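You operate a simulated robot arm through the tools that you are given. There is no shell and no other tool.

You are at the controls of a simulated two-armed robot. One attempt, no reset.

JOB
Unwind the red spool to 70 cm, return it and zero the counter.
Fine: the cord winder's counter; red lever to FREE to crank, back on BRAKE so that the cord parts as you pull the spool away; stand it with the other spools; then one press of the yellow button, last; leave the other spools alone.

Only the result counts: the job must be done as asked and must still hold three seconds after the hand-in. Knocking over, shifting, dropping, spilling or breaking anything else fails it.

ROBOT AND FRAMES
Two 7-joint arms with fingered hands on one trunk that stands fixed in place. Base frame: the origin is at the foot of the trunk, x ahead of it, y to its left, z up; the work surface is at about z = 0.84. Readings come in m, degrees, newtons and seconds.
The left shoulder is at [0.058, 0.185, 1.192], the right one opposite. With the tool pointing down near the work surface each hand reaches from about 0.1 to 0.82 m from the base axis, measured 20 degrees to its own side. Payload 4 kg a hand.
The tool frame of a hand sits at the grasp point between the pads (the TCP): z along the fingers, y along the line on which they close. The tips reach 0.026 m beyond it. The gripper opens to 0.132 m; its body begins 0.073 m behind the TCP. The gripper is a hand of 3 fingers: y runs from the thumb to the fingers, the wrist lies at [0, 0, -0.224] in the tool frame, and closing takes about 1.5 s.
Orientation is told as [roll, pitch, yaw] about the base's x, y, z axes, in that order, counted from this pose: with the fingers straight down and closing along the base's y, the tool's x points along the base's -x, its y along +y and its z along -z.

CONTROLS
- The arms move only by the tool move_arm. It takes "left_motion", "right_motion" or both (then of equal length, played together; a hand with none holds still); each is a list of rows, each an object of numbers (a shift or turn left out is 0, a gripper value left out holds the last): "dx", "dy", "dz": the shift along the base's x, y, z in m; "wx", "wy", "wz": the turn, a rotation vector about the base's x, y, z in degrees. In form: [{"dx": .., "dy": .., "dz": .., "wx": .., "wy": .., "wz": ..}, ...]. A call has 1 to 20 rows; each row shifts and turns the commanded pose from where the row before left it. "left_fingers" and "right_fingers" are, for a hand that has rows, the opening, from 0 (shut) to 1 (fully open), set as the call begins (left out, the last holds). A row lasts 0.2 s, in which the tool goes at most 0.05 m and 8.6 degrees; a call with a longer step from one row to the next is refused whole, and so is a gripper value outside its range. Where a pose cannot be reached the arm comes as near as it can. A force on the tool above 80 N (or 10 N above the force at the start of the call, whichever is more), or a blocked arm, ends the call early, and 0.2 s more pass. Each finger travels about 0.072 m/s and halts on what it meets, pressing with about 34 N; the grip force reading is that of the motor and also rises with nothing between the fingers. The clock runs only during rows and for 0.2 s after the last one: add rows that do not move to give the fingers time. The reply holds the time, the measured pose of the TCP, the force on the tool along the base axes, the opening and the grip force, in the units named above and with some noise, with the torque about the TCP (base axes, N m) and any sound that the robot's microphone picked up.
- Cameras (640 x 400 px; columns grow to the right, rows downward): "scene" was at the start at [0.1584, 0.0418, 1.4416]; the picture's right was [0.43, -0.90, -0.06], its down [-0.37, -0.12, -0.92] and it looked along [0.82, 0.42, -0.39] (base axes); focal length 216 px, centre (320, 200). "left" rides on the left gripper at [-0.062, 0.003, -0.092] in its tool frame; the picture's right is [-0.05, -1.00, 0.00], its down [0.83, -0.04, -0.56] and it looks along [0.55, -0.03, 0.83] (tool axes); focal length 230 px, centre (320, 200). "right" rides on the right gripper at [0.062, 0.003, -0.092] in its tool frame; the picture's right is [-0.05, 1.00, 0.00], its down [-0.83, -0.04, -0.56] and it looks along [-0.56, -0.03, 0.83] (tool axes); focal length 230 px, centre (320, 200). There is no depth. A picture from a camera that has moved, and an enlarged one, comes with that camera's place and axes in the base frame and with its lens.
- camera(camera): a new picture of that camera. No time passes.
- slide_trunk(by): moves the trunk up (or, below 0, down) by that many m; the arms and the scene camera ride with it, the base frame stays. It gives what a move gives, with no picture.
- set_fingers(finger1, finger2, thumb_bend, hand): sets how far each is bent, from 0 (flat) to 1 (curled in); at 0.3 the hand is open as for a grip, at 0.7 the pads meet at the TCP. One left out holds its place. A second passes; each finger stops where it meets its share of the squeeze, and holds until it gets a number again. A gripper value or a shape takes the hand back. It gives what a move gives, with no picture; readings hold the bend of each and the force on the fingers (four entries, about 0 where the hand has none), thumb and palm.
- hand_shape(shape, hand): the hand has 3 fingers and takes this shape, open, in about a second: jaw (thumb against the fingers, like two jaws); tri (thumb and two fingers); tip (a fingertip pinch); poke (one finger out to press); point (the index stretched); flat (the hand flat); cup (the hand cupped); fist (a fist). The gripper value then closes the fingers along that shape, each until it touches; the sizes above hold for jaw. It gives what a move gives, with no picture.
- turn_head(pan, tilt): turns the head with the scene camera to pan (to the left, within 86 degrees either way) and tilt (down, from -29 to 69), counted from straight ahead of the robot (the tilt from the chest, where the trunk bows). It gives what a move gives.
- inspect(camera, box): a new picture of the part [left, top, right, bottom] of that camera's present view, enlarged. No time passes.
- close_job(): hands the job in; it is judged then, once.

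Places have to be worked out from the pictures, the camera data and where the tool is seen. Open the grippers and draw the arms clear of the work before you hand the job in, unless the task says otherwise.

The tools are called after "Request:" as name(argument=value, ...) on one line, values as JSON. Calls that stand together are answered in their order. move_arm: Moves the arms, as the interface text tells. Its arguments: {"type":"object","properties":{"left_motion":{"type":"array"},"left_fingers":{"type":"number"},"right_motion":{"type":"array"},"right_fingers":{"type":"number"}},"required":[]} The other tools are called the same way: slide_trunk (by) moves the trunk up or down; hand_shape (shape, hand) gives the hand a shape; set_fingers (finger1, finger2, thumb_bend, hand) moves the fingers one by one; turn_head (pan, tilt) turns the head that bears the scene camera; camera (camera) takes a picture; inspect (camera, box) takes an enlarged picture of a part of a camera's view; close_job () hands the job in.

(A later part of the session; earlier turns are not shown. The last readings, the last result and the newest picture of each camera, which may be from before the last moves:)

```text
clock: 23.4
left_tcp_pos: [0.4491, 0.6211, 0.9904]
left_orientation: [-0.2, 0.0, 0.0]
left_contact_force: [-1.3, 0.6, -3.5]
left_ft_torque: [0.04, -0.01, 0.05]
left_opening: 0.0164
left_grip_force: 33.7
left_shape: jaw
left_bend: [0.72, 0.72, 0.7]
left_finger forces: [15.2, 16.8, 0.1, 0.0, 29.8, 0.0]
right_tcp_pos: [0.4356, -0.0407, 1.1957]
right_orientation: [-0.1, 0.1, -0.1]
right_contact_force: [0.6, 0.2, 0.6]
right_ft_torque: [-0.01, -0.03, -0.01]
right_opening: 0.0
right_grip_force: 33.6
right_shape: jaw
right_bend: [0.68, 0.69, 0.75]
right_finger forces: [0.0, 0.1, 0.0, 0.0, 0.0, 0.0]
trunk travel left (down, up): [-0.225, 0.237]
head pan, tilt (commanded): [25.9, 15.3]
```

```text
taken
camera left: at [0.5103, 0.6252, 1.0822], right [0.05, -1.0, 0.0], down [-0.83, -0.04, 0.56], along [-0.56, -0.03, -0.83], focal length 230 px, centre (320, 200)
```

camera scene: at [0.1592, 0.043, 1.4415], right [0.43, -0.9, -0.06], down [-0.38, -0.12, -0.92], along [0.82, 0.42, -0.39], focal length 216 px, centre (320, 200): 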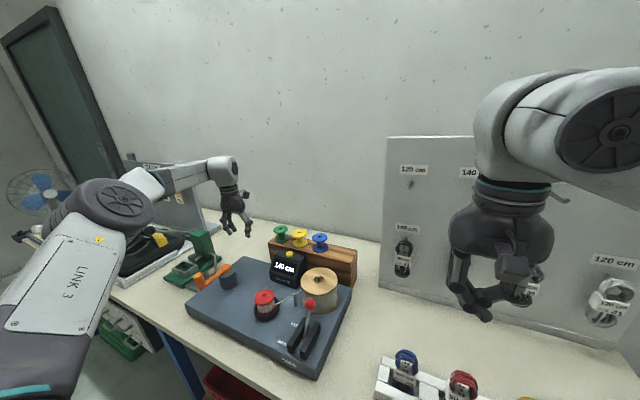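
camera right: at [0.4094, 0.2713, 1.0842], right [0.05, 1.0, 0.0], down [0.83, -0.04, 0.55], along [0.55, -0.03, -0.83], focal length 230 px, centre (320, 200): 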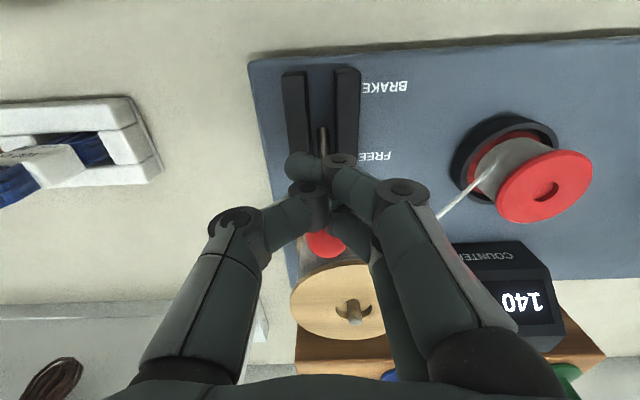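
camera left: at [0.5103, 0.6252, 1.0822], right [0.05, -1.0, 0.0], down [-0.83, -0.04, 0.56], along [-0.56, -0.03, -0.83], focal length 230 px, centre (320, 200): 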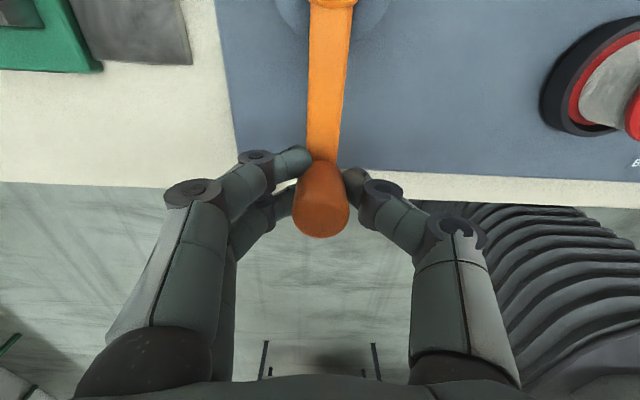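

The crank knob is gripped. I turn it a small 20° counter-clockwise (seen from above) to see which way the counter goes.

Request:
move_arm(left_motion=[{"dx": 0.0014, "dy": -0.016}, {"dx": 0.0041, "dy": -0.0155}, {}])

Request:
inspect(camera="scene", box=[160, 200, 340, 320])

```text
clock: 24.2
left_tcp_pos: [0.4525, 0.5904, 0.9906]
left_orientation: [-0.2, 0.0, -0.1]
left_contact_force: [-5.8, 4.7, -0.6]
left_ft_torque: [0.19, 0.13, 0.6]
left_opening: 0.016
left_grip_force: 34.3
left_shape: jaw
left_bend: [0.71, 0.72, 0.7]
left_finger forces: [17.8, 33.5, 0.1, 0.0, 28.5, 0.1]
right_tcp_pos: [0.4352, -0.04, 1.1962]
right_orientation: [0.0, 0.0, 0.0]
right_contact_force: [0.1, -0.5, 0.2]
right_ft_torque: [0.0, -0.02, 0.03]
right_opening: 0.0
right_grip_force: 34.0
right_shape: jaw
right_bend: [0.68, 0.69, 0.75]
right_finger forces: [0.1, 0.0, 0.0, 0.1, 0.1, 0.1]
trunk travel left (down, up): [-0.225, 0.237]
head pan, tilt (commanded): [25.9, 15.3]
```

```text
3.33 times, centred on (250, 260) of scene
camera zoom: at [0.1574, 0.0428, 1.4417], right [0.43, -0.9, -0.06], down [-0.37, -0.12, -0.92], along [0.82, 0.42, -0.39], focal length 720 px, centre (553, 0)
```

zoom: 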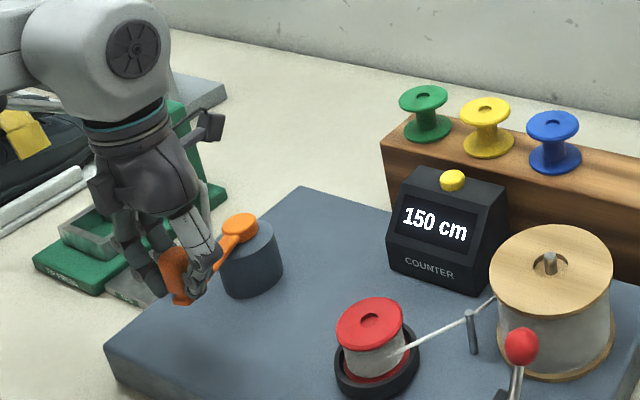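

Counter-clockwise winds up (150 cm shown), so clockwise unwinds. I turn back 20° and another 20° clockwise and read the counter to learn the scale.

Request:
move_arm(left_motion=[{"dx": -0.0041, "dy": 0.0155}, {"dx": -0.0014, "dy": 0.016}, {"dx": 0.0014, "dy": 0.016}, {"dx": 0.0041, "dy": 0.0155}, {}])

Request:
inspect(camera="scene", box=[160, 200, 340, 320])

```text
clock: 25.4
left_tcp_pos: [0.4569, 0.6511, 0.9918]
left_orientation: [0.0, -0.1, -0.1]
left_contact_force: [13.3, -11.8, -7.5]
left_ft_torque: [-0.27, -0.14, -0.55]
left_opening: 0.0149
left_grip_force: 34.0
left_shape: jaw
left_bend: [0.71, 0.72, 0.7]
left_finger forces: [31.2, 13.9, 0.0, 0.0, 34.4, 0.0]
right_tcp_pos: [0.4376, -0.0421, 1.1935]
right_orientation: [0.1, 0.2, -0.1]
right_contact_force: [0.1, 0.4, 0.6]
right_ft_torque: [-0.03, 0.01, 0.0]
right_opening: 0.0002
right_grip_force: 33.3
right_shape: jaw
right_bend: [0.68, 0.69, 0.75]
right_finger forces: [0.1, 0.0, 0.1, 0.0, 0.0, 0.1]
trunk travel left (down, up): [-0.225, 0.237]
head pan, tilt (commanded): [25.9, 15.3]
```

```text
3.33 times, centred on (250, 260) of scene
camera zoom: at [0.1615, 0.0406, 1.4413], right [0.43, -0.9, -0.06], down [-0.38, -0.11, -0.92], along [0.82, 0.42, -0.39], focal length 720 px, centre (553, 0)
```

zoom: 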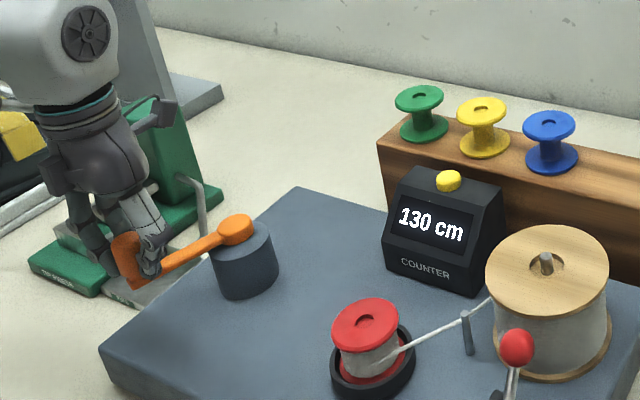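

20° clockwise shows 130 cm. I continue 20° clockwise and read again.

Request:
move_arm(left_motion=[{"dx": 0.0068, "dy": 0.0145}, {"dx": 0.0092, "dy": 0.0131}, {}])

Request:
inspect(camera="scene", box=[160, 200, 340, 320])

```text
clock: 26.2
left_tcp_pos: [0.4731, 0.6788, 0.9905]
left_orientation: [0.0, 0.2, -0.2]
left_contact_force: [10.6, -16.5, -9.6]
left_ft_torque: [-0.3, -0.07, -0.42]
left_opening: 0.0146
left_grip_force: 33.5
left_shape: jaw
left_bend: [0.72, 0.72, 0.7]
left_finger forces: [24.4, 14.4, 0.0, 0.0, 32.9, 0.0]
right_tcp_pos: [0.437, -0.0415, 1.1945]
right_orientation: [0.0, 0.2, 0.0]
right_contact_force: [-0.1, -0.1, 0.3]
right_ft_torque: [0.01, 0.0, 0.01]
right_opening: 0.0
right_grip_force: 34.1
right_shape: jaw
right_bend: [0.68, 0.69, 0.75]
right_finger forces: [0.1, 0.0, 0.0, 0.0, 0.0, 0.0]
trunk travel left (down, up): [-0.225, 0.237]
head pan, tilt (commanded): [25.9, 15.3]
```

```text
3.33 times, centred on (250, 260) of scene
camera zoom: at [0.1609, 0.0407, 1.4413], right [0.43, -0.9, -0.06], down [-0.38, -0.12, -0.92], along [0.82, 0.42, -0.39], focal length 720 px, centre (553, 0)
```

zoom: 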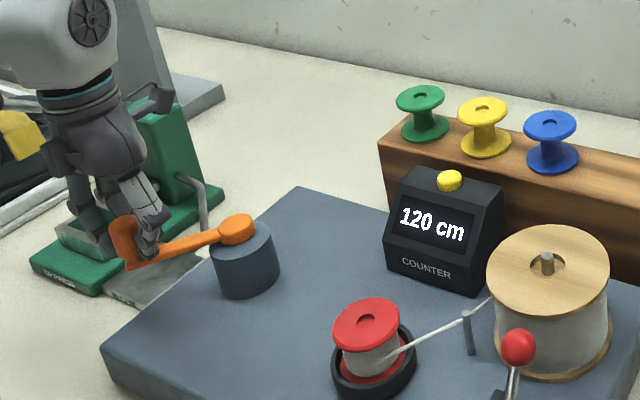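

40° clockwise shows 120 cm. Another 20°.

Request:
move_arm(left_motion=[{"dx": 0.0114, "dy": 0.0114}, {"dx": 0.0131, "dy": 0.0092}, {}])

Request:
inspect(camera="scene", box=[160, 200, 340, 320])

Request:
inspect(camera="left", box=[200, 0, 640, 300])

```text
clock: 27.0
left_tcp_pos: [0.4948, 0.6992, 0.9905]
left_orientation: [-0.1, 0.0, -0.1]
left_contact_force: [6.3, -17.1, -8.6]
left_ft_torque: [-0.31, -0.05, -0.27]
left_opening: 0.0142
left_grip_force: 34.1
left_shape: jaw
left_bend: [0.74, 0.72, 0.7]
left_finger forces: [5.8, 13.7, 0.0, 0.0, 28.3, 0.0]
right_tcp_pos: [0.4382, -0.0419, 1.1963]
right_orientation: [0.0, 0.2, 0.0]
right_contact_force: [-0.6, 0.4, 0.2]
right_ft_torque: [0.05, -0.01, -0.01]
right_opening: 0.0
right_grip_force: 34.2
right_shape: jaw
right_bend: [0.68, 0.69, 0.75]
right_finger forces: [0.1, 0.0, 0.1, 0.0, 0.1, 0.1]
trunk travel left (down, up): [-0.225, 0.237]
head pan, tilt (commanded): [25.9, 15.3]
```

```text
3.33 times, centred on (250, 260) of scene
camera zoom: at [0.1601, 0.0401, 1.4415], right [0.43, -0.9, -0.06], down [-0.38, -0.11, -0.92], along [0.82, 0.42, -0.39], focal length 720 px, centre (553, 0)
```

zoom: 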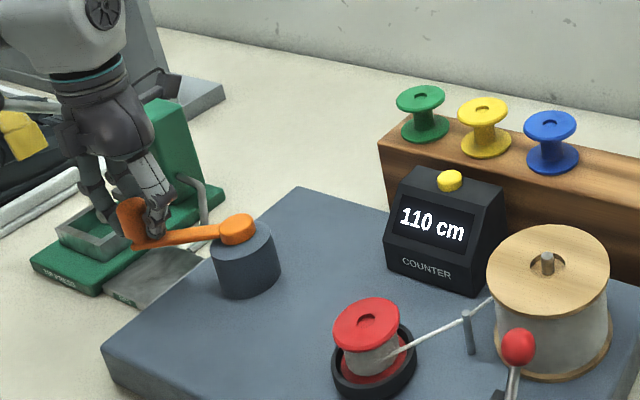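

```text
1.33 times, centred on (420, 150) of left
camera zoom: at [0.5568, 0.7035, 1.0827], right [0.05, -1.0, 0.0], down [-0.83, -0.04, 0.56], along [-0.56, -0.03, -0.83], focal length 307 px, centre (187, 267)
```

zoom: 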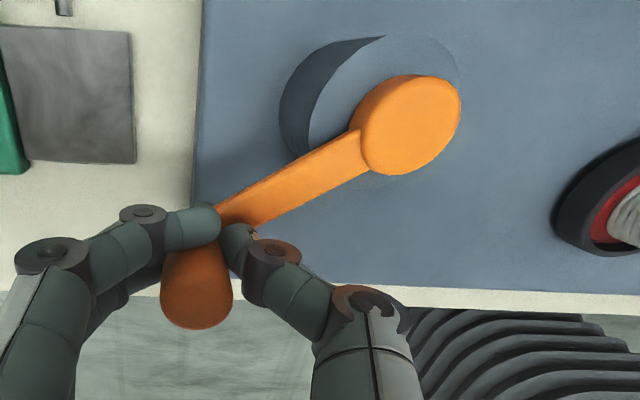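

110 cm at about 55–60° turned. The knob is slipping slightly in the grip since the hand doesn't turn with it; from here I turn the hand clockwise together with the crank.

Request:
move_arm(left_motion=[{"dx": 0.0145, "dy": 0.0068, "wz": -8}, {"dx": 0.0155, "dy": 0.0041, "wz": -8}, {}])

Request:
inspect(camera="scene", box=[160, 200, 340, 320])

Request:
inspect(camera="left", box=[200, 0, 640, 300])

```text
clock: 27.8
left_tcp_pos: [0.5238, 0.7101, 0.9918]
left_orientation: [0.1, 0.1, -16.3]
left_contact_force: [0.1, -17.2, -11.0]
left_ft_torque: [-0.21, 0.03, -0.27]
left_opening: 0.014
left_grip_force: 34.0
left_shape: jaw
left_bend: [0.74, 0.72, 0.7]
left_finger forces: [8.6, 12.9, 0.1, 0.0, 28.4, 0.0]
right_tcp_pos: [0.4368, -0.0424, 1.1954]
right_orientation: [0.0, 0.0, 0.1]
right_contact_force: [-0.2, 0.0, 0.5]
right_ft_torque: [0.0, -0.01, 0.05]
right_opening: 0.0002
right_grip_force: 33.9
right_shape: jaw
right_bend: [0.68, 0.69, 0.75]
right_finger forces: [0.0, 0.1, 0.0, 0.0, 0.1, 0.0]
trunk travel left (down, up): [-0.225, 0.237]
head pan, tilt (commanded): [25.9, 15.3]
```

```text
3.33 times, centred on (250, 260) of scene
camera zoom: at [0.1593, 0.0406, 1.4415], right [0.43, -0.9, -0.06], down [-0.38, -0.12, -0.92], along [0.82, 0.42, -0.39], focal length 720 px, centre (553, 0)
```

zoom: 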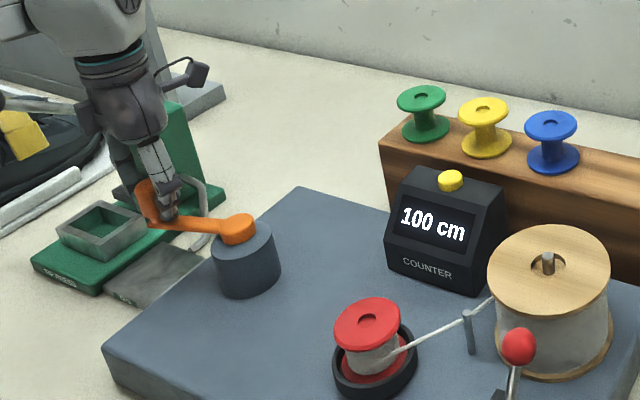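

```text
1.33 times, centred on (420, 150) of left
camera zoom: at [0.584, 0.6973, 1.0829], right [-0.23, -0.97, 0.0], down [-0.81, 0.19, 0.56], along [-0.54, 0.13, -0.83], focal length 307 px, centre (187, 267)
```

zoom: 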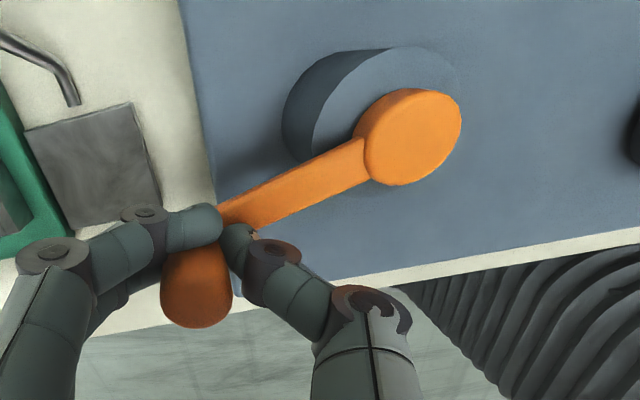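

100 cm now, knob at about 105°. Continuing clockwise 20° with the hand turning along.

Request:
move_arm(left_motion=[{"dx": 0.016, "dy": 0.0014, "wz": -8}, {"dx": 0.016, "dy": -0.0014, "wz": -8}, {}])

Request:
inspect(camera="scene", box=[160, 200, 340, 320])

Request:
inspect(camera="left", box=[200, 0, 640, 300])

```text
clock: 28.6
left_tcp_pos: [0.5555, 0.7118, 0.9921]
left_orientation: [-0.2, 0.2, -32.2]
left_contact_force: [-6.4, -19.0, -12.8]
left_ft_torque: [-0.22, 0.15, -0.31]
left_opening: 0.0139
left_grip_force: 33.8
left_shape: jaw
left_bend: [0.74, 0.72, 0.7]
left_finger forces: [10.9, 12.1, 0.0, 0.0, 29.4, 0.0]
right_tcp_pos: [0.4363, -0.0425, 1.1957]
right_orientation: [0.0, 0.1, 0.0]
right_contact_force: [1.0, 0.2, -0.8]
right_ft_torque: [0.02, 0.0, -0.04]
right_opening: 0.0
right_grip_force: 34.2
right_shape: jaw
right_bend: [0.68, 0.69, 0.75]
right_finger forces: [0.0, 0.1, 0.0, 0.0, 0.1, 0.0]
trunk travel left (down, up): [-0.225, 0.237]
head pan, tilt (commanded): [25.9, 15.3]
```

```text
3.33 times, centred on (250, 260) of scene
camera zoom: at [0.1584, 0.0406, 1.4416], right [0.43, -0.9, -0.06], down [-0.37, -0.12, -0.92], along [0.82, 0.42, -0.39], focal length 720 px, centre (553, 0)
```

zoom: 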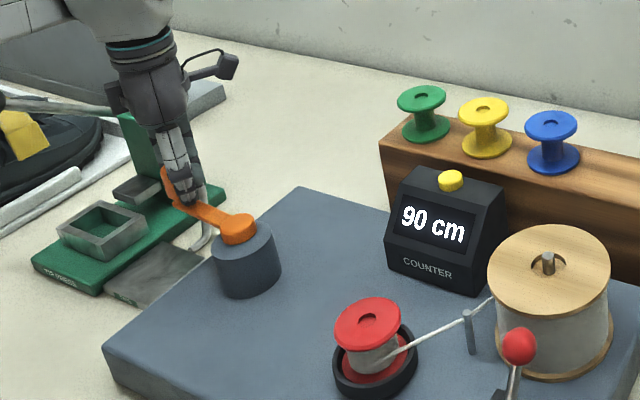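

```text
1.33 times, centred on (420, 150) of left
camera zoom: at [0.6093, 0.6822, 1.0831], right [-0.49, -0.87, 0.0], down [-0.72, 0.41, 0.56], along [-0.49, 0.27, -0.83], focal length 307 px, centre (187, 267)
```

zoom: 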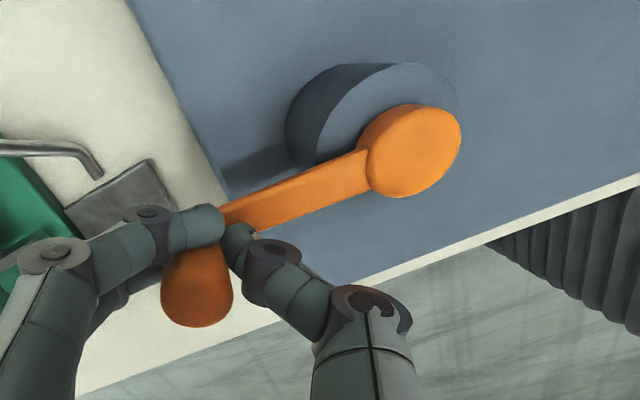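

90 cm at about 86°. I now use smaller steps to find where the display changes; next 10°.

Request:
move_arm(left_motion=[{"dx": 0.0078, "dy": -0.0017, "wz": -4}, {"dx": 0.0077, "dy": -0.0024, "wz": -4}, {}])

Request:
inspect(camera="scene", box=[160, 200, 340, 320])

```text
clock: 29.4
left_tcp_pos: [0.5712, 0.7078, 0.9923]
left_orientation: [-0.1, 0.2, -40.0]
left_contact_force: [-9.2, -17.0, -11.4]
left_ft_torque: [-0.13, 0.18, -0.36]
left_opening: 0.0137
left_grip_force: 34.1
left_shape: jaw
left_bend: [0.74, 0.72, 0.7]
left_finger forces: [10.6, 12.8, 0.1, 0.1, 29.2, 0.0]
right_tcp_pos: [0.436, -0.0408, 1.1955]
right_orientation: [0.0, 0.0, -0.1]
right_contact_force: [-0.2, -0.3, -0.4]
right_ft_torque: [0.03, -0.01, 0.03]
right_opening: 0.0
right_grip_force: 33.7
right_shape: jaw
right_bend: [0.68, 0.69, 0.75]
right_finger forces: [0.0, 0.0, 0.1, 0.0, 0.1, 0.1]
trunk travel left (down, up): [-0.225, 0.237]
head pan, tilt (commanded): [25.9, 15.3]
```

```text
3.33 times, centred on (250, 260) of scene
camera zoom: at [0.1579, 0.0407, 1.4417], right [0.43, -0.9, -0.06], down [-0.37, -0.12, -0.92], along [0.82, 0.42, -0.39], focal length 720 px, centre (553, 0)
```

zoom: 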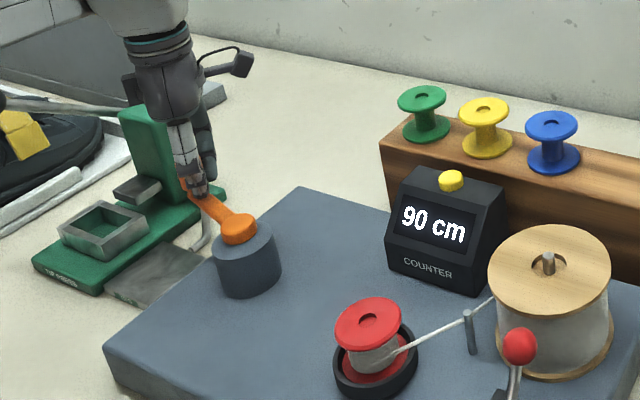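

Still 90 cm. Next 5°.

Request:
move_arm(left_motion=[{"dx": 0.0074, "dy": -0.0031, "wz": -4}, {}])

Request:
inspect(camera="scene", box=[160, 200, 340, 320])

```text
clock: 30.0
left_tcp_pos: [0.5784, 0.7051, 0.9919]
left_orientation: [-0.1, -0.2, -44.1]
left_contact_force: [-11.6, -14.8, -10.4]
left_ft_torque: [-0.14, 0.24, -0.34]
left_opening: 0.0139
left_grip_force: 33.9
left_shape: jaw
left_bend: [0.74, 0.72, 0.7]
left_finger forces: [9.9, 13.6, 0.0, 0.1, 29.0, 0.1]
right_tcp_pos: [0.4353, -0.0422, 1.1955]
right_orientation: [-0.1, 0.1, 0.0]
right_contact_force: [0.0, 0.5, 1.2]
right_ft_torque: [0.01, 0.0, 0.02]
right_opening: 0.0
right_grip_force: 34.2
right_shape: jaw
right_bend: [0.68, 0.69, 0.75]
right_finger forces: [0.1, 0.0, 0.0, 0.0, 0.1, 0.0]
trunk travel left (down, up): [-0.225, 0.237]
head pan, tilt (commanded): [25.9, 15.3]
```

```text
3.33 times, centred on (250, 260) of scene
camera zoom: at [0.1577, 0.0411, 1.4417], right [0.43, -0.9, -0.06], down [-0.37, -0.12, -0.92], along [0.82, 0.42, -0.39], focal length 720 px, centre (553, 0)
```

zoom: 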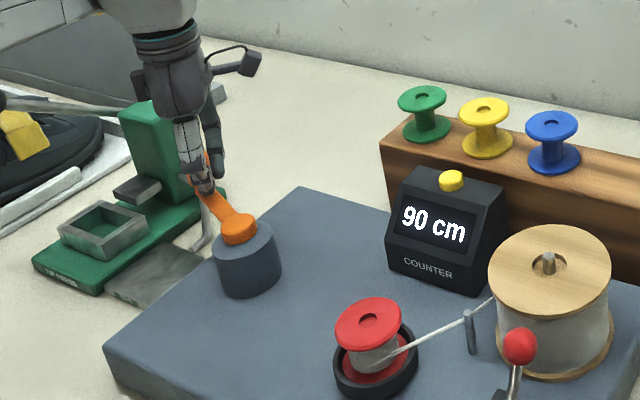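

Still 90. Another 5°.

Request:
move_arm(left_motion=[{"dx": 0.0071, "dy": -0.0037, "wz": -4}, {}])

Request:
inspect(camera="scene", box=[160, 200, 340, 320])

Request:
inspect(camera="left", box=[200, 0, 640, 300])

```text
clock: 30.6
left_tcp_pos: [0.5846, 0.7017, 0.992]
left_orientation: [0.0, -0.1, -48.0]
left_contact_force: [-12.2, -12.1, -9.6]
left_ft_torque: [-0.12, 0.21, -0.4]
left_opening: 0.0138
left_grip_force: 33.6
left_shape: jaw
left_bend: [0.74, 0.72, 0.7]
left_finger forces: [8.7, 14.2, 0.1, 0.1, 28.6, 0.1]
right_tcp_pos: [0.4339, -0.0417, 1.1959]
right_orientation: [0.0, 0.0, 0.0]
right_contact_force: [-0.3, -0.5, 1.1]
right_ft_torque: [0.03, 0.01, 0.03]
right_opening: 0.0003
right_grip_force: 33.7
right_shape: jaw
right_bend: [0.68, 0.69, 0.75]
right_finger forces: [0.1, 0.0, 0.1, 0.0, 0.0, 0.0]
trunk travel left (down, up): [-0.225, 0.237]
head pan, tilt (commanded): [25.9, 15.3]
```

```text
3.33 times, centred on (250, 260) of scene
camera zoom: at [0.1576, 0.0412, 1.4417], right [0.43, -0.9, -0.06], down [-0.37, -0.12, -0.92], along [0.82, 0.42, -0.39], focal length 720 px, centre (553, 0)
```

zoom: 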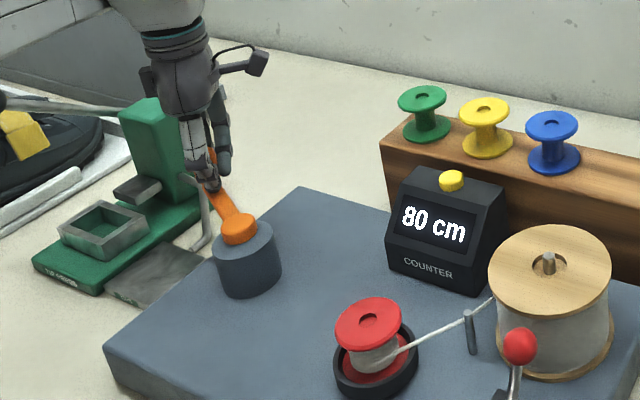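

```text
1.33 times, centred on (420, 150) of left
camera zoom: at [0.6285, 0.6584, 1.0831], right [-0.71, -0.71, 0.0], down [-0.59, 0.59, 0.56], along [-0.39, 0.39, -0.83], focal length 307 px, centre (187, 267)
```

zoom: 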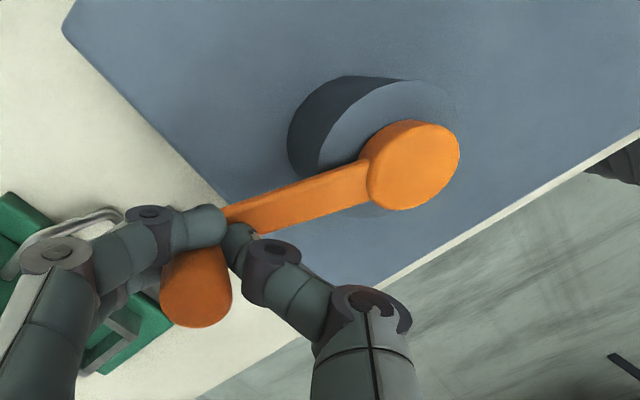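

It has just switched to 80 cm (knob ≈66.5°), so 10 cm corresponds to ≈20°. I go 15° more, which should still read 80.

Request:
move_arm(left_motion=[{"dx": 0.0068, "dy": -0.0043, "wz": -4}, {"dx": 0.0063, "dy": -0.0049, "wz": -4}, {"dx": 0.006, "dy": -0.0054, "wz": -4}, {}])

Request:
inspect(camera="scene", box=[160, 200, 340, 320])

```text
clock: 31.6
left_tcp_pos: [0.5921, 0.663, 0.9833]
left_orientation: [0.7, 0.0, -59.9]
left_contact_force: [25.1, 22.8, 15.2]
left_ft_torque: [0.79, -0.72, -0.13]
left_opening: 0.0152
left_grip_force: 34.5
left_shape: jaw
left_bend: [0.76, 0.7, 0.74]
left_finger forces: [0.1, 41.5, 0.0, 0.1, 0.0, 0.0]
left hand out of reach, approached as far as the arm can: row 1, 2, 3
right_tcp_pos: [0.4375, -0.0397, 1.1945]
right_orientation: [-0.1, 0.1, 0.0]
right_contact_force: [0.7, -0.8, 0.4]
right_ft_torque: [0.0, 0.05, 0.01]
right_opening: 0.0
right_grip_force: 34.0
right_shape: jaw
right_bend: [0.68, 0.69, 0.75]
right_finger forces: [0.0, 0.0, 0.0, 0.1, 0.0, 0.1]
trunk travel left (down, up): [-0.225, 0.237]
head pan, tilt (commanded): [25.9, 15.3]
```

```text
3.33 times, centred on (250, 260) of scene
camera zoom: at [0.1611, 0.0435, 1.4414], right [0.43, -0.9, -0.06], down [-0.38, -0.12, -0.92], along [0.82, 0.42, -0.39], focal length 720 px, centre (553, 0)
```

zoom: 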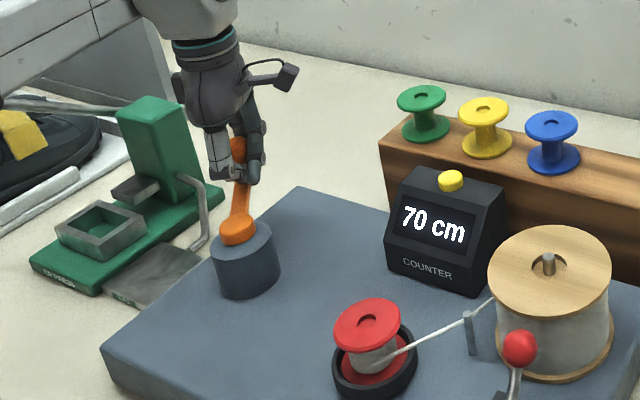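

The arm hit a reach limit with that wrist turn and shifted, but the counter now reads 70 cm. I check where the knob sits relative to the fingers before doing anything.

Request:
camera(camera="left")

Request:
inspect(camera="scene", box=[190, 205, 270, 285])

```text
taken
camera left: at [0.6256, 0.612, 1.0758], right [-0.84, -0.55, -0.01], down [-0.46, 0.69, 0.55], along [-0.3, 0.47, -0.83], focal length 230 px, centre (320, 200)
```

left: 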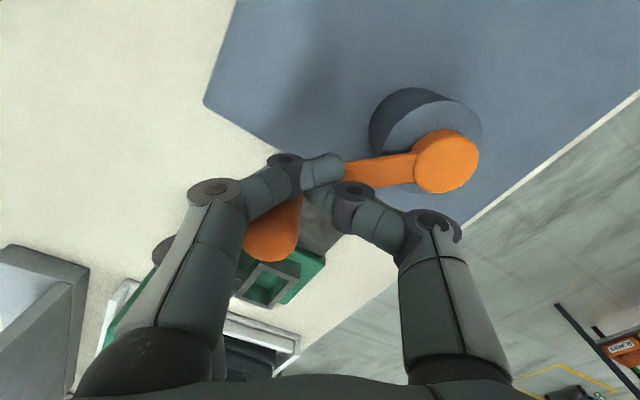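

```text
5.00 times, centred on (230, 245) of scene
camera zoom: at [0.1611, 0.0435, 1.4414], right [0.43, -0.9, -0.06], down [-0.38, -0.12, -0.92], along [0.82, 0.42, -0.39], focal length 1079 px, centre (770, -25)
```

zoom: 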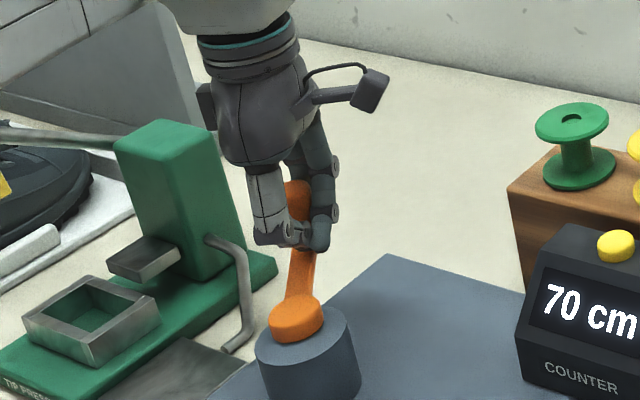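

I need a closer look at how the fingers and the knob are interlocked before releasing.

Request:
inspect(camera="left", box=[140, 120, 400, 280])

Request:
inspect(camera="scene", box=[205, 215, 245, 265])

```text
2.46 times, centred on (270, 200) of left
camera zoom: at [0.6256, 0.612, 1.0758], right [-0.84, -0.55, -0.01], down [-0.46, 0.69, 0.55], along [-0.3, 0.47, -0.83], focal length 566 px, centre (443, 200)
```

zoom: 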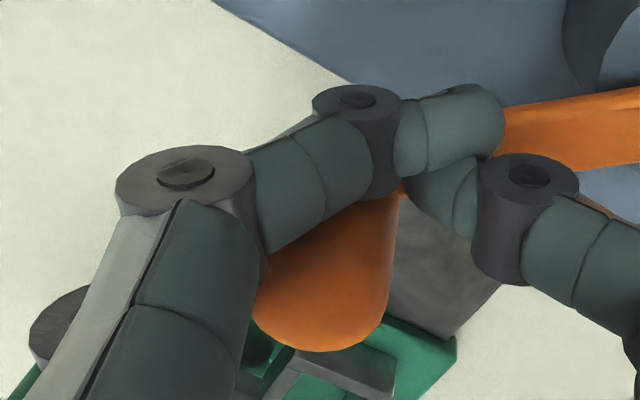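

```text
8.00 times, centred on (225, 240) of scene
camera zoom: at [0.1611, 0.0435, 1.4414], right [0.43, -0.9, -0.06], down [-0.38, -0.12, -0.92], along [0.82, 0.42, -0.39], focal length 1727 px, centre (1080, -120)
```

zoom: 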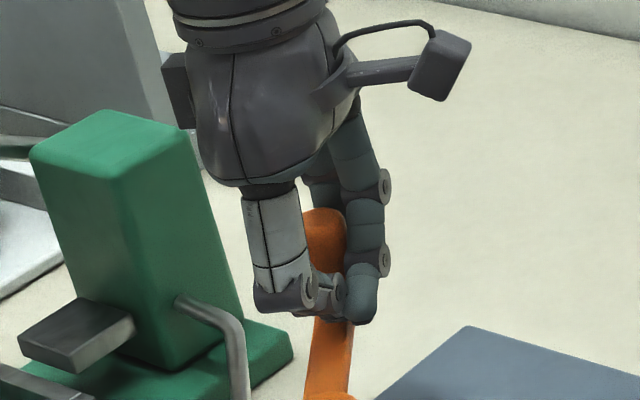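

The knob is caught between the two fingers with the load mostly radial (no torque on the crank). The least disturbing release is straight up, so I lift 6 cm vertically without opening and read the counter again.

Request:
move_arm(left_motion=[{"dz": 0.015}, {"dz": 0.015}, {"dz": 0.015}, {"dz": 0.015}, {"dz": 0.015}])

Request:
inspect(camera="scene", box=[160, 200, 340, 320])

Request:
camera(camera="left")

```text
clock: 32.8
left_tcp_pos: [0.5886, 0.6592, 1.0582]
left_orientation: [0.0, 0.1, -59.9]
left_contact_force: [0.9, -0.3, -0.5]
left_ft_torque: [-0.02, -0.01, 0.0]
left_opening: 0.0066
left_grip_force: 34.3
left_shape: jaw
left_bend: [0.76, 0.74, 0.74]
left_finger forces: [0.1, 0.1, 0.1, 0.0, 0.0, 0.0]
right_tcp_pos: [0.4365, -0.0408, 1.1951]
right_orientation: [0.0, 0.1, 0.0]
right_contact_force: [1.1, 0.4, 0.4]
right_ft_torque: [0.01, -0.02, 0.0]
right_opening: 0.0
right_grip_force: 34.1
right_shape: jaw
right_bend: [0.68, 0.69, 0.75]
right_finger forces: [0.0, 0.0, 0.0, 0.0, 0.0, 0.1]
trunk travel left (down, up): [-0.225, 0.237]
head pan, tilt (commanded): [25.9, 15.3]
```

```text
3.33 times, centred on (250, 260) of scene
camera zoom: at [0.1591, 0.0419, 1.4416], right [0.43, -0.9, -0.06], down [-0.37, -0.12, -0.92], along [0.82, 0.42, -0.39], focal length 720 px, centre (553, 0)
```

zoom: 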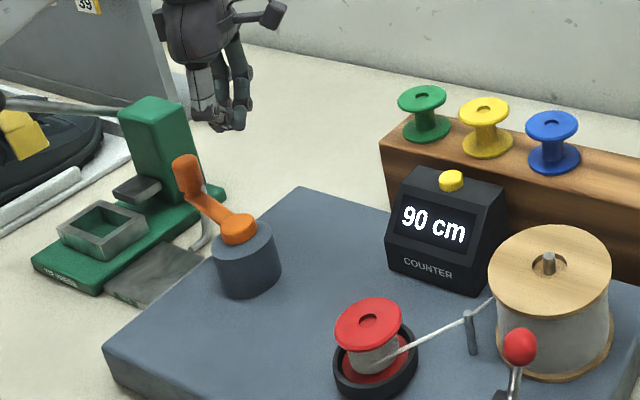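

```text
taken
camera left: at [0.6221, 0.6074, 1.15], right [-0.84, -0.55, 0.0], down [-0.45, 0.7, 0.56], along [-0.3, 0.47, -0.83], focal length 230 px, centre (320, 200)
```

left: 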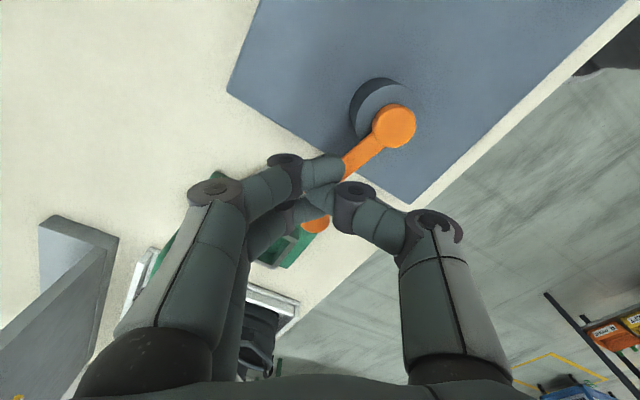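

The crank swung back to about 80° (90 cm) when the spring-loaded grip let go; it isn't self-holding. New plan: regrip it, drive to 70 cm, keep holding it, and let the right hand put the brake on meanwhile. I turn the left hand back to yaw 0 over the knob first.

Request:
move_arm(left_motion=[{"dx": -0.004, "dy": 0.0065, "wz": 7.5}, {"dx": -0.004, "dy": 0.0065, "wz": 7.5}, {"dx": -0.004, "dy": 0.0065, "wz": 7.5}, {"dx": -0.004, "dy": 0.0065, "wz": 7.5}, {"dx": -0.004, "dy": 0.0065, "wz": 7.5}, {"dx": -0.004, "dy": 0.0065, "wz": 7.5}, {"dx": -0.004, "dy": 0.0065, "wz": 7.5}, {"dx": -0.0036, "dy": 0.0065, "wz": 7.5}], left_fingers=0.45)

Request:
inspect(camera="scene", box=[160, 200, 340, 320])

Request:
camera(camera="left")

```text
clock: 34.6
left_tcp_pos: [0.5569, 0.7119, 1.0593]
left_orientation: [0.1, 0.0, 0.2]
left_contact_force: [-0.2, -0.4, 0.2]
left_ft_torque: [0.0, -0.03, 0.0]
left_opening: 0.0586
left_grip_force: 0.0
left_shape: jaw
left_bend: [0.73, 0.73, 0.7]
left_finger forces: [0.0, 0.1, 0.0, 0.1, 0.0, 0.0]
right_tcp_pos: [0.4349, -0.0408, 1.1955]
right_orientation: [0.0, 0.0, 0.0]
right_contact_force: [-0.2, -0.7, -0.3]
right_ft_torque: [0.0, -0.01, 0.02]
right_opening: 0.0001
right_grip_force: 34.7
right_shape: jaw
right_bend: [0.68, 0.69, 0.75]
right_finger forces: [0.0, 0.1, 0.1, 0.0, 0.0, 0.1]
trunk travel left (down, up): [-0.225, 0.237]
head pan, tilt (commanded): [25.9, 15.3]
```

```text
3.33 times, centred on (250, 260) of scene
camera zoom: at [0.1583, 0.0418, 1.4417], right [0.43, -0.9, -0.06], down [-0.37, -0.12, -0.92], along [0.82, 0.42, -0.39], focal length 720 px, centre (553, 0)
```

zoom: 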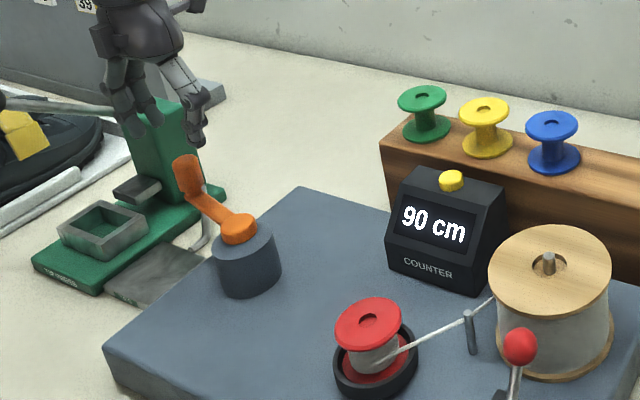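

```text
taken
camera left: at [0.6193, 0.7168, 1.1511], right [0.05, -1.0, 0.0], down [-0.83, -0.04, 0.56], along [-0.55, -0.03, -0.83], focal length 230 px, centre (320, 200)
```

left: 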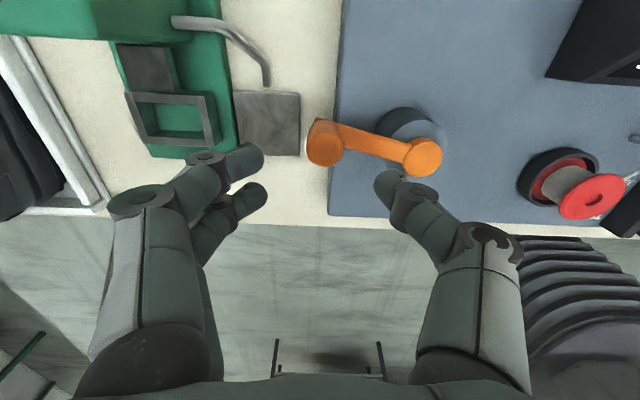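

The crank holds still on its own at about 76° (knob ≈ (0.562, 0.711)) with 90 cm showing, so the earlier slip came from the loaded release. A hand yaw of about +56° lets the fingers close along the direction of knob travel and suits the arm better; I turn the hand above the knob.

Request:
move_arm(left_motion=[{"dx": 0.001, "wz": 8}, {"dx": 0.001, "wz": 8}, {"dx": 0.001, "wz": 8}, {"dx": 0.001, "wz": 8}, {"dx": 0.001, "wz": 8}, {"wz": 8}, {"wz": 8}, {}])

Request:
camera(camera="left")

Request:
inspect(camera="scene", box=[160, 200, 340, 320])

```text
clock: 36.4
left_tcp_pos: [0.5635, 0.7132, 1.0592]
left_orientation: [0.0, 0.0, 56.1]
left_contact_force: [0.4, 0.2, 0.0]
left_ft_torque: [0.0, 0.01, 0.03]
left_opening: 0.0589
left_grip_force: 0.1
left_shape: jaw
left_bend: [0.73, 0.73, 0.7]
left_finger forces: [0.0, 0.0, 0.0, 0.1, 0.1, 0.0]
right_tcp_pos: [0.4354, -0.0418, 1.1959]
right_orientation: [-0.1, 0.2, -0.1]
right_contact_force: [-0.4, -0.7, 0.3]
right_ft_torque: [0.0, 0.01, -0.01]
right_opening: 0.0
right_grip_force: 33.7
right_shape: jaw
right_bend: [0.68, 0.69, 0.75]
right_finger forces: [0.0, 0.0, 0.0, 0.0, 0.1, 0.0]
trunk travel left (down, up): [-0.225, 0.237]
head pan, tilt (commanded): [25.9, 15.3]
```

```text
taken
camera left: at [0.5953, 0.7661, 1.1508], right [0.86, -0.51, 0.0], down [-0.43, -0.71, 0.56], along [-0.29, -0.48, -0.83], focal length 230 px, centre (320, 200)
```

left: 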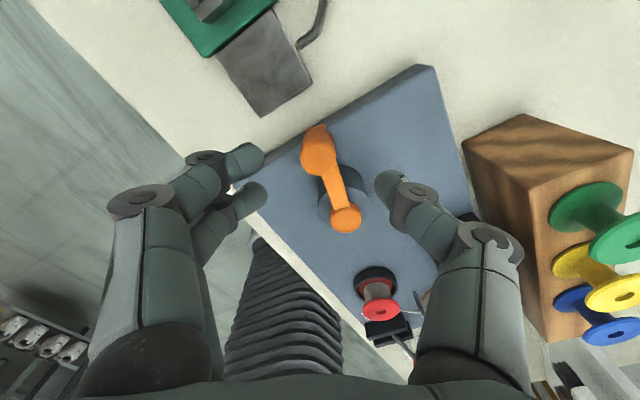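

```text
3.33 times, centred on (250, 260) of scene
camera zoom: at [0.1584, 0.0419, 1.4416], right [0.43, -0.9, -0.06], down [-0.37, -0.12, -0.92], along [0.82, 0.42, -0.39], focal length 720 px, centre (553, 0)
```

zoom: 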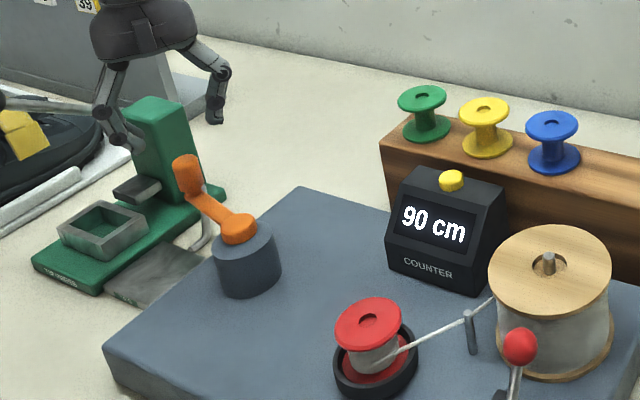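

The hand reaches fine with this yaw. I lower it around the knob to TCP z≈0.992 and look.

Request:
move_arm(left_motion=[{"dz": -0.02}, {"dz": -0.024}, {"dz": -0.023}, {}])

Request:
inspect(camera="left", box=[180, 40, 460, 260])

```text
clock: 37.4
left_tcp_pos: [0.5628, 0.7128, 0.9922]
left_orientation: [0.0, 0.0, 56.0]
left_contact_force: [0.3, 0.4, 0.3]
left_ft_torque: [0.0, 0.01, 0.02]
left_opening: 0.059
left_grip_force: 0.0
left_shape: jaw
left_bend: [0.73, 0.73, 0.7]
left_finger forces: [0.0, 0.1, 0.1, 0.0, 0.0, 0.1]
right_tcp_pos: [0.4353, -0.0407, 1.1951]
right_orientation: [0.0, 0.0, 0.0]
right_contact_force: [-0.1, 0.3, -0.6]
right_ft_torque: [0.04, 0.02, 0.0]
right_opening: 0.0
right_grip_force: 34.0
right_shape: jaw
right_bend: [0.68, 0.69, 0.75]
right_finger forces: [0.0, 0.1, 0.0, 0.0, 0.1, 0.1]
trunk travel left (down, up): [-0.225, 0.237]
head pan, tilt (commanded): [25.9, 15.3]
```

```text
1.82 times, centred on (320, 150) of left
camera zoom: at [0.5947, 0.7665, 1.0837], right [0.86, -0.52, 0.0], down [-0.43, -0.71, 0.56], along [-0.29, -0.48, -0.83], focal length 418 px, centre (320, 291)
```

zoom: 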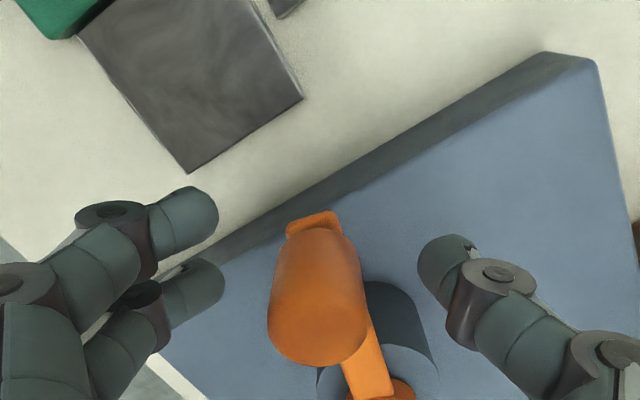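

The knob is centred. I close the left hand on it.

Request:
move_arm(left_motion=[{"dx": -0.001, "dy": -0.001}, {}, {}, {}, {}, {}], left_fingers=0.0)

Request:
inspect(camera="left", box=[180, 40, 460, 260])

Request:
inspect(camera="scene", box=[160, 200, 340, 320])

```text
clock: 38.8
left_tcp_pos: [0.5629, 0.7126, 0.9913]
left_orientation: [0.0, 0.0, 56.0]
left_contact_force: [0.3, -0.4, -2.2]
left_ft_torque: [0.02, -0.01, 0.08]
left_opening: 0.0151
left_grip_force: 33.9
left_shape: jaw
left_bend: [0.71, 0.72, 0.7]
left_finger forces: [12.2, 16.9, 0.0, 0.0, 30.1, 0.0]
right_tcp_pos: [0.4364, -0.0404, 1.196]
right_orientation: [-0.1, 0.1, -0.1]
right_contact_force: [-0.2, -0.2, 0.0]
right_ft_torque: [-0.04, 0.02, 0.02]
right_opening: 0.0002
right_grip_force: 34.1
right_shape: jaw
right_bend: [0.68, 0.69, 0.75]
right_finger forces: [0.0, 0.1, 0.0, 0.0, 0.0, 0.0]
trunk travel left (down, up): [-0.225, 0.237]
head pan, tilt (commanded): [25.9, 15.3]
```

```text
1.82 times, centred on (320, 150) of left
camera zoom: at [0.594, 0.7661, 1.0833], right [0.86, -0.52, 0.0], down [-0.43, -0.71, 0.56], along [-0.29, -0.48, -0.83], focal length 418 px, centre (320, 291)
```

zoom: 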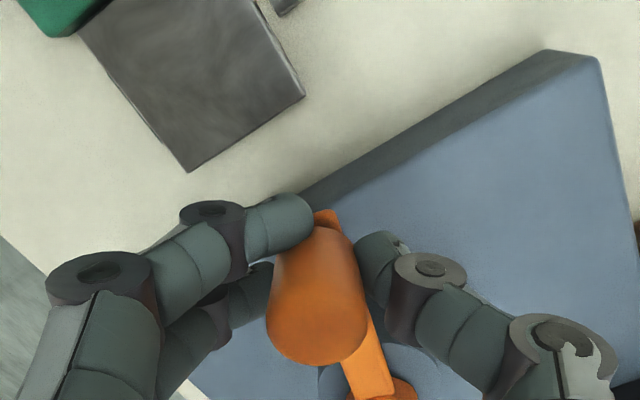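

```text
3.33 times, centred on (250, 260) of scene
camera zoom: at [0.1589, 0.0422, 1.4416], right [0.43, -0.9, -0.06], down [-0.37, -0.12, -0.92], along [0.82, 0.42, -0.39], focal length 720 px, centre (553, 0)
```

zoom: 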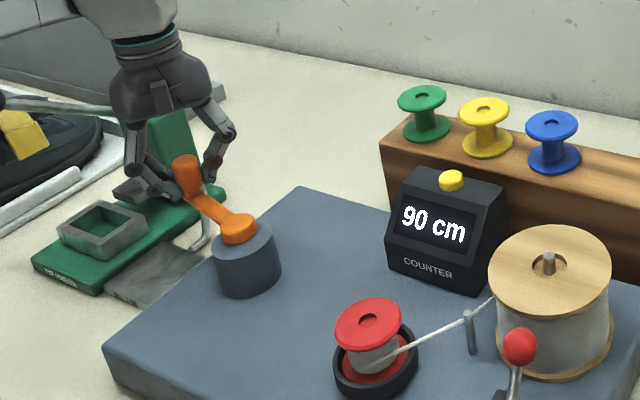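

Grip is good (both fingers and thumb loaded). I drive clockwise 15° with the hand turning along, then read.

Request:
move_arm(left_motion=[{"dx": 0.0118, "dy": -0.0034, "wz": -7.5}, {"dx": 0.0111, "dy": -0.0049, "wz": -7.5}, {}])

Request:
inspect(camera="scene", box=[160, 200, 340, 320])

Request:
inspect(camera="left", box=[180, 40, 460, 260])

```text
clock: 39.6
left_tcp_pos: [0.5854, 0.7037, 0.9924]
left_orientation: [0.0, 0.1, 40.9]
left_contact_force: [0.4, -2.8, -3.5]
left_ft_torque: [-0.03, 0.01, 0.0]
left_opening: 0.0151
left_grip_force: 34.5
left_shape: jaw
left_bend: [0.71, 0.72, 0.7]
left_finger forces: [12.2, 17.4, 0.0, 0.0, 30.1, 0.0]
right_tcp_pos: [0.4347, -0.0399, 1.1962]
right_orientation: [-0.1, 0.1, -0.1]
right_contact_force: [0.2, 0.7, -0.2]
right_ft_torque: [0.0, -0.02, -0.01]
right_opening: 0.0
right_grip_force: 34.1
right_shape: jaw
right_bend: [0.68, 0.69, 0.75]
right_finger forces: [0.0, 0.0, 0.0, 0.0, 0.1, 0.0]
trunk travel left (down, up): [-0.225, 0.237]
head pan, tilt (commanded): [25.9, 15.3]
```

```text
3.33 times, centred on (250, 260) of scene
camera zoom: at [0.1586, 0.0423, 1.4416], right [0.43, -0.9, -0.06], down [-0.37, -0.12, -0.92], along [0.82, 0.42, -0.39], focal length 720 px, centre (553, 0)
```

zoom: 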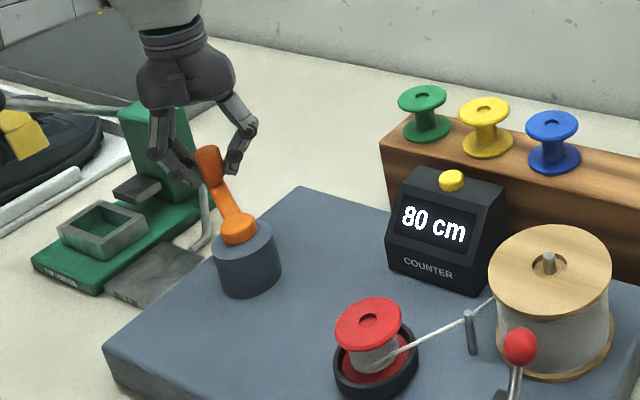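

```text
1.82 times, centred on (320, 150) of left
camera zoom: at [0.6302, 0.7472, 1.0834], right [0.69, -0.72, 0.0], down [-0.6, -0.58, 0.56], along [-0.4, -0.39, -0.83], focal length 418 px, centre (320, 291)
```

zoom: 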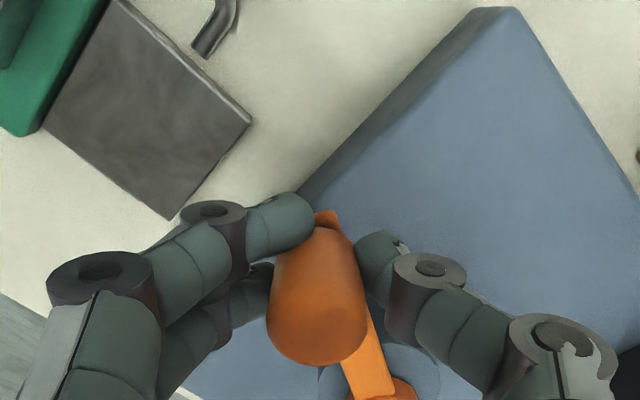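

Motion now is smooth with almost no side load. I go on 10° (to about 52.5°) and read.

Request:
move_arm(left_motion=[{"dx": 0.0104, "dy": -0.0063, "wz": -7.5}, {"dx": 0.0033, "dy": -0.0024, "wz": -2.5}, {}])

Request:
inspect(camera="scene", box=[160, 200, 340, 320])

```text
clock: 40.4
left_tcp_pos: [0.5989, 0.6956, 0.9934]
left_orientation: [0.1, 0.1, 30.9]
left_contact_force: [-1.7, -3.5, -6.2]
left_ft_torque: [-0.05, 0.05, 0.13]
left_opening: 0.0149
left_grip_force: 33.9
left_shape: jaw
left_bend: [0.71, 0.72, 0.7]
left_finger forces: [11.8, 18.3, 0.0, 0.0, 30.6, 0.1]
right_tcp_pos: [0.4356, -0.041, 1.1955]
right_orientation: [0.0, 0.1, 0.0]
right_contact_force: [0.0, -0.7, 0.6]
right_ft_torque: [0.0, -0.02, -0.02]
right_opening: 0.0
right_grip_force: 33.9
right_shape: jaw
right_bend: [0.68, 0.69, 0.75]
right_finger forces: [0.1, 0.0, 0.1, 0.1, 0.0, 0.1]
trunk travel left (down, up): [-0.225, 0.237]
head pan, tilt (commanded): [25.9, 15.3]
```

```text
3.33 times, centred on (250, 260) of scene
camera zoom: at [0.1589, 0.0419, 1.4415], right [0.43, -0.9, -0.06], down [-0.37, -0.12, -0.92], along [0.82, 0.42, -0.39], focal length 720 px, centre (553, 0)
```

zoom: 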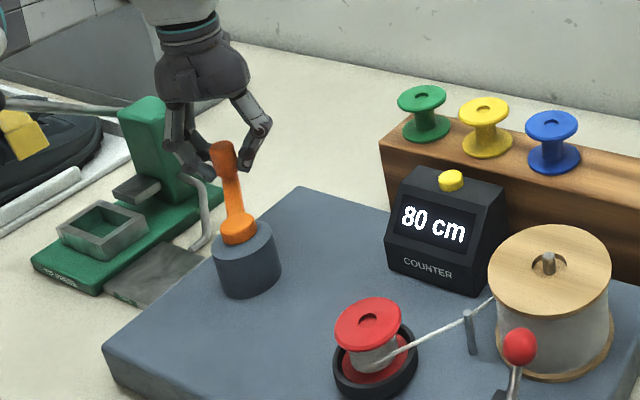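

Still 80 at ≈52.5°. Another 2.5°.

Request:
move_arm(left_motion=[{"dx": 0.0032, "dy": -0.0026, "wz": -2.5}, {}])

Request:
inspect(camera="scene", box=[160, 200, 340, 320])

```text
clock: 41.0
left_tcp_pos: [0.6023, 0.6922, 0.993]
left_orientation: [-0.1, 0.0, 28.3]
left_contact_force: [-2.8, -5.5, -5.2]
left_ft_torque: [-0.11, 0.05, 0.09]
left_opening: 0.0149
left_grip_force: 33.8
left_shape: jaw
left_bend: [0.71, 0.72, 0.7]
left_finger forces: [11.6, 18.3, 0.1, 0.0, 31.1, 0.0]
right_tcp_pos: [0.4355, -0.0414, 1.1958]
right_orientation: [-0.1, 0.1, 0.0]
right_contact_force: [-0.3, 0.3, 0.4]
right_ft_torque: [0.04, 0.02, 0.05]
right_opening: 0.0
right_grip_force: 33.8
right_shape: jaw
right_bend: [0.68, 0.69, 0.75]
right_finger forces: [0.1, 0.1, 0.1, 0.1, 0.0, 0.1]
trunk travel left (down, up): [-0.225, 0.237]
head pan, tilt (commanded): [25.9, 15.3]
```

```text
3.33 times, centred on (250, 260) of scene
camera zoom: at [0.1585, 0.0417, 1.4416], right [0.43, -0.9, -0.06], down [-0.37, -0.12, -0.92], along [0.82, 0.42, -0.39], focal length 720 px, centre (553, 0)
```

zoom: 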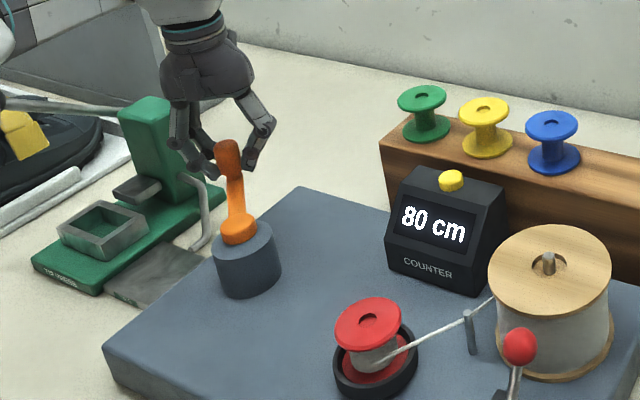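

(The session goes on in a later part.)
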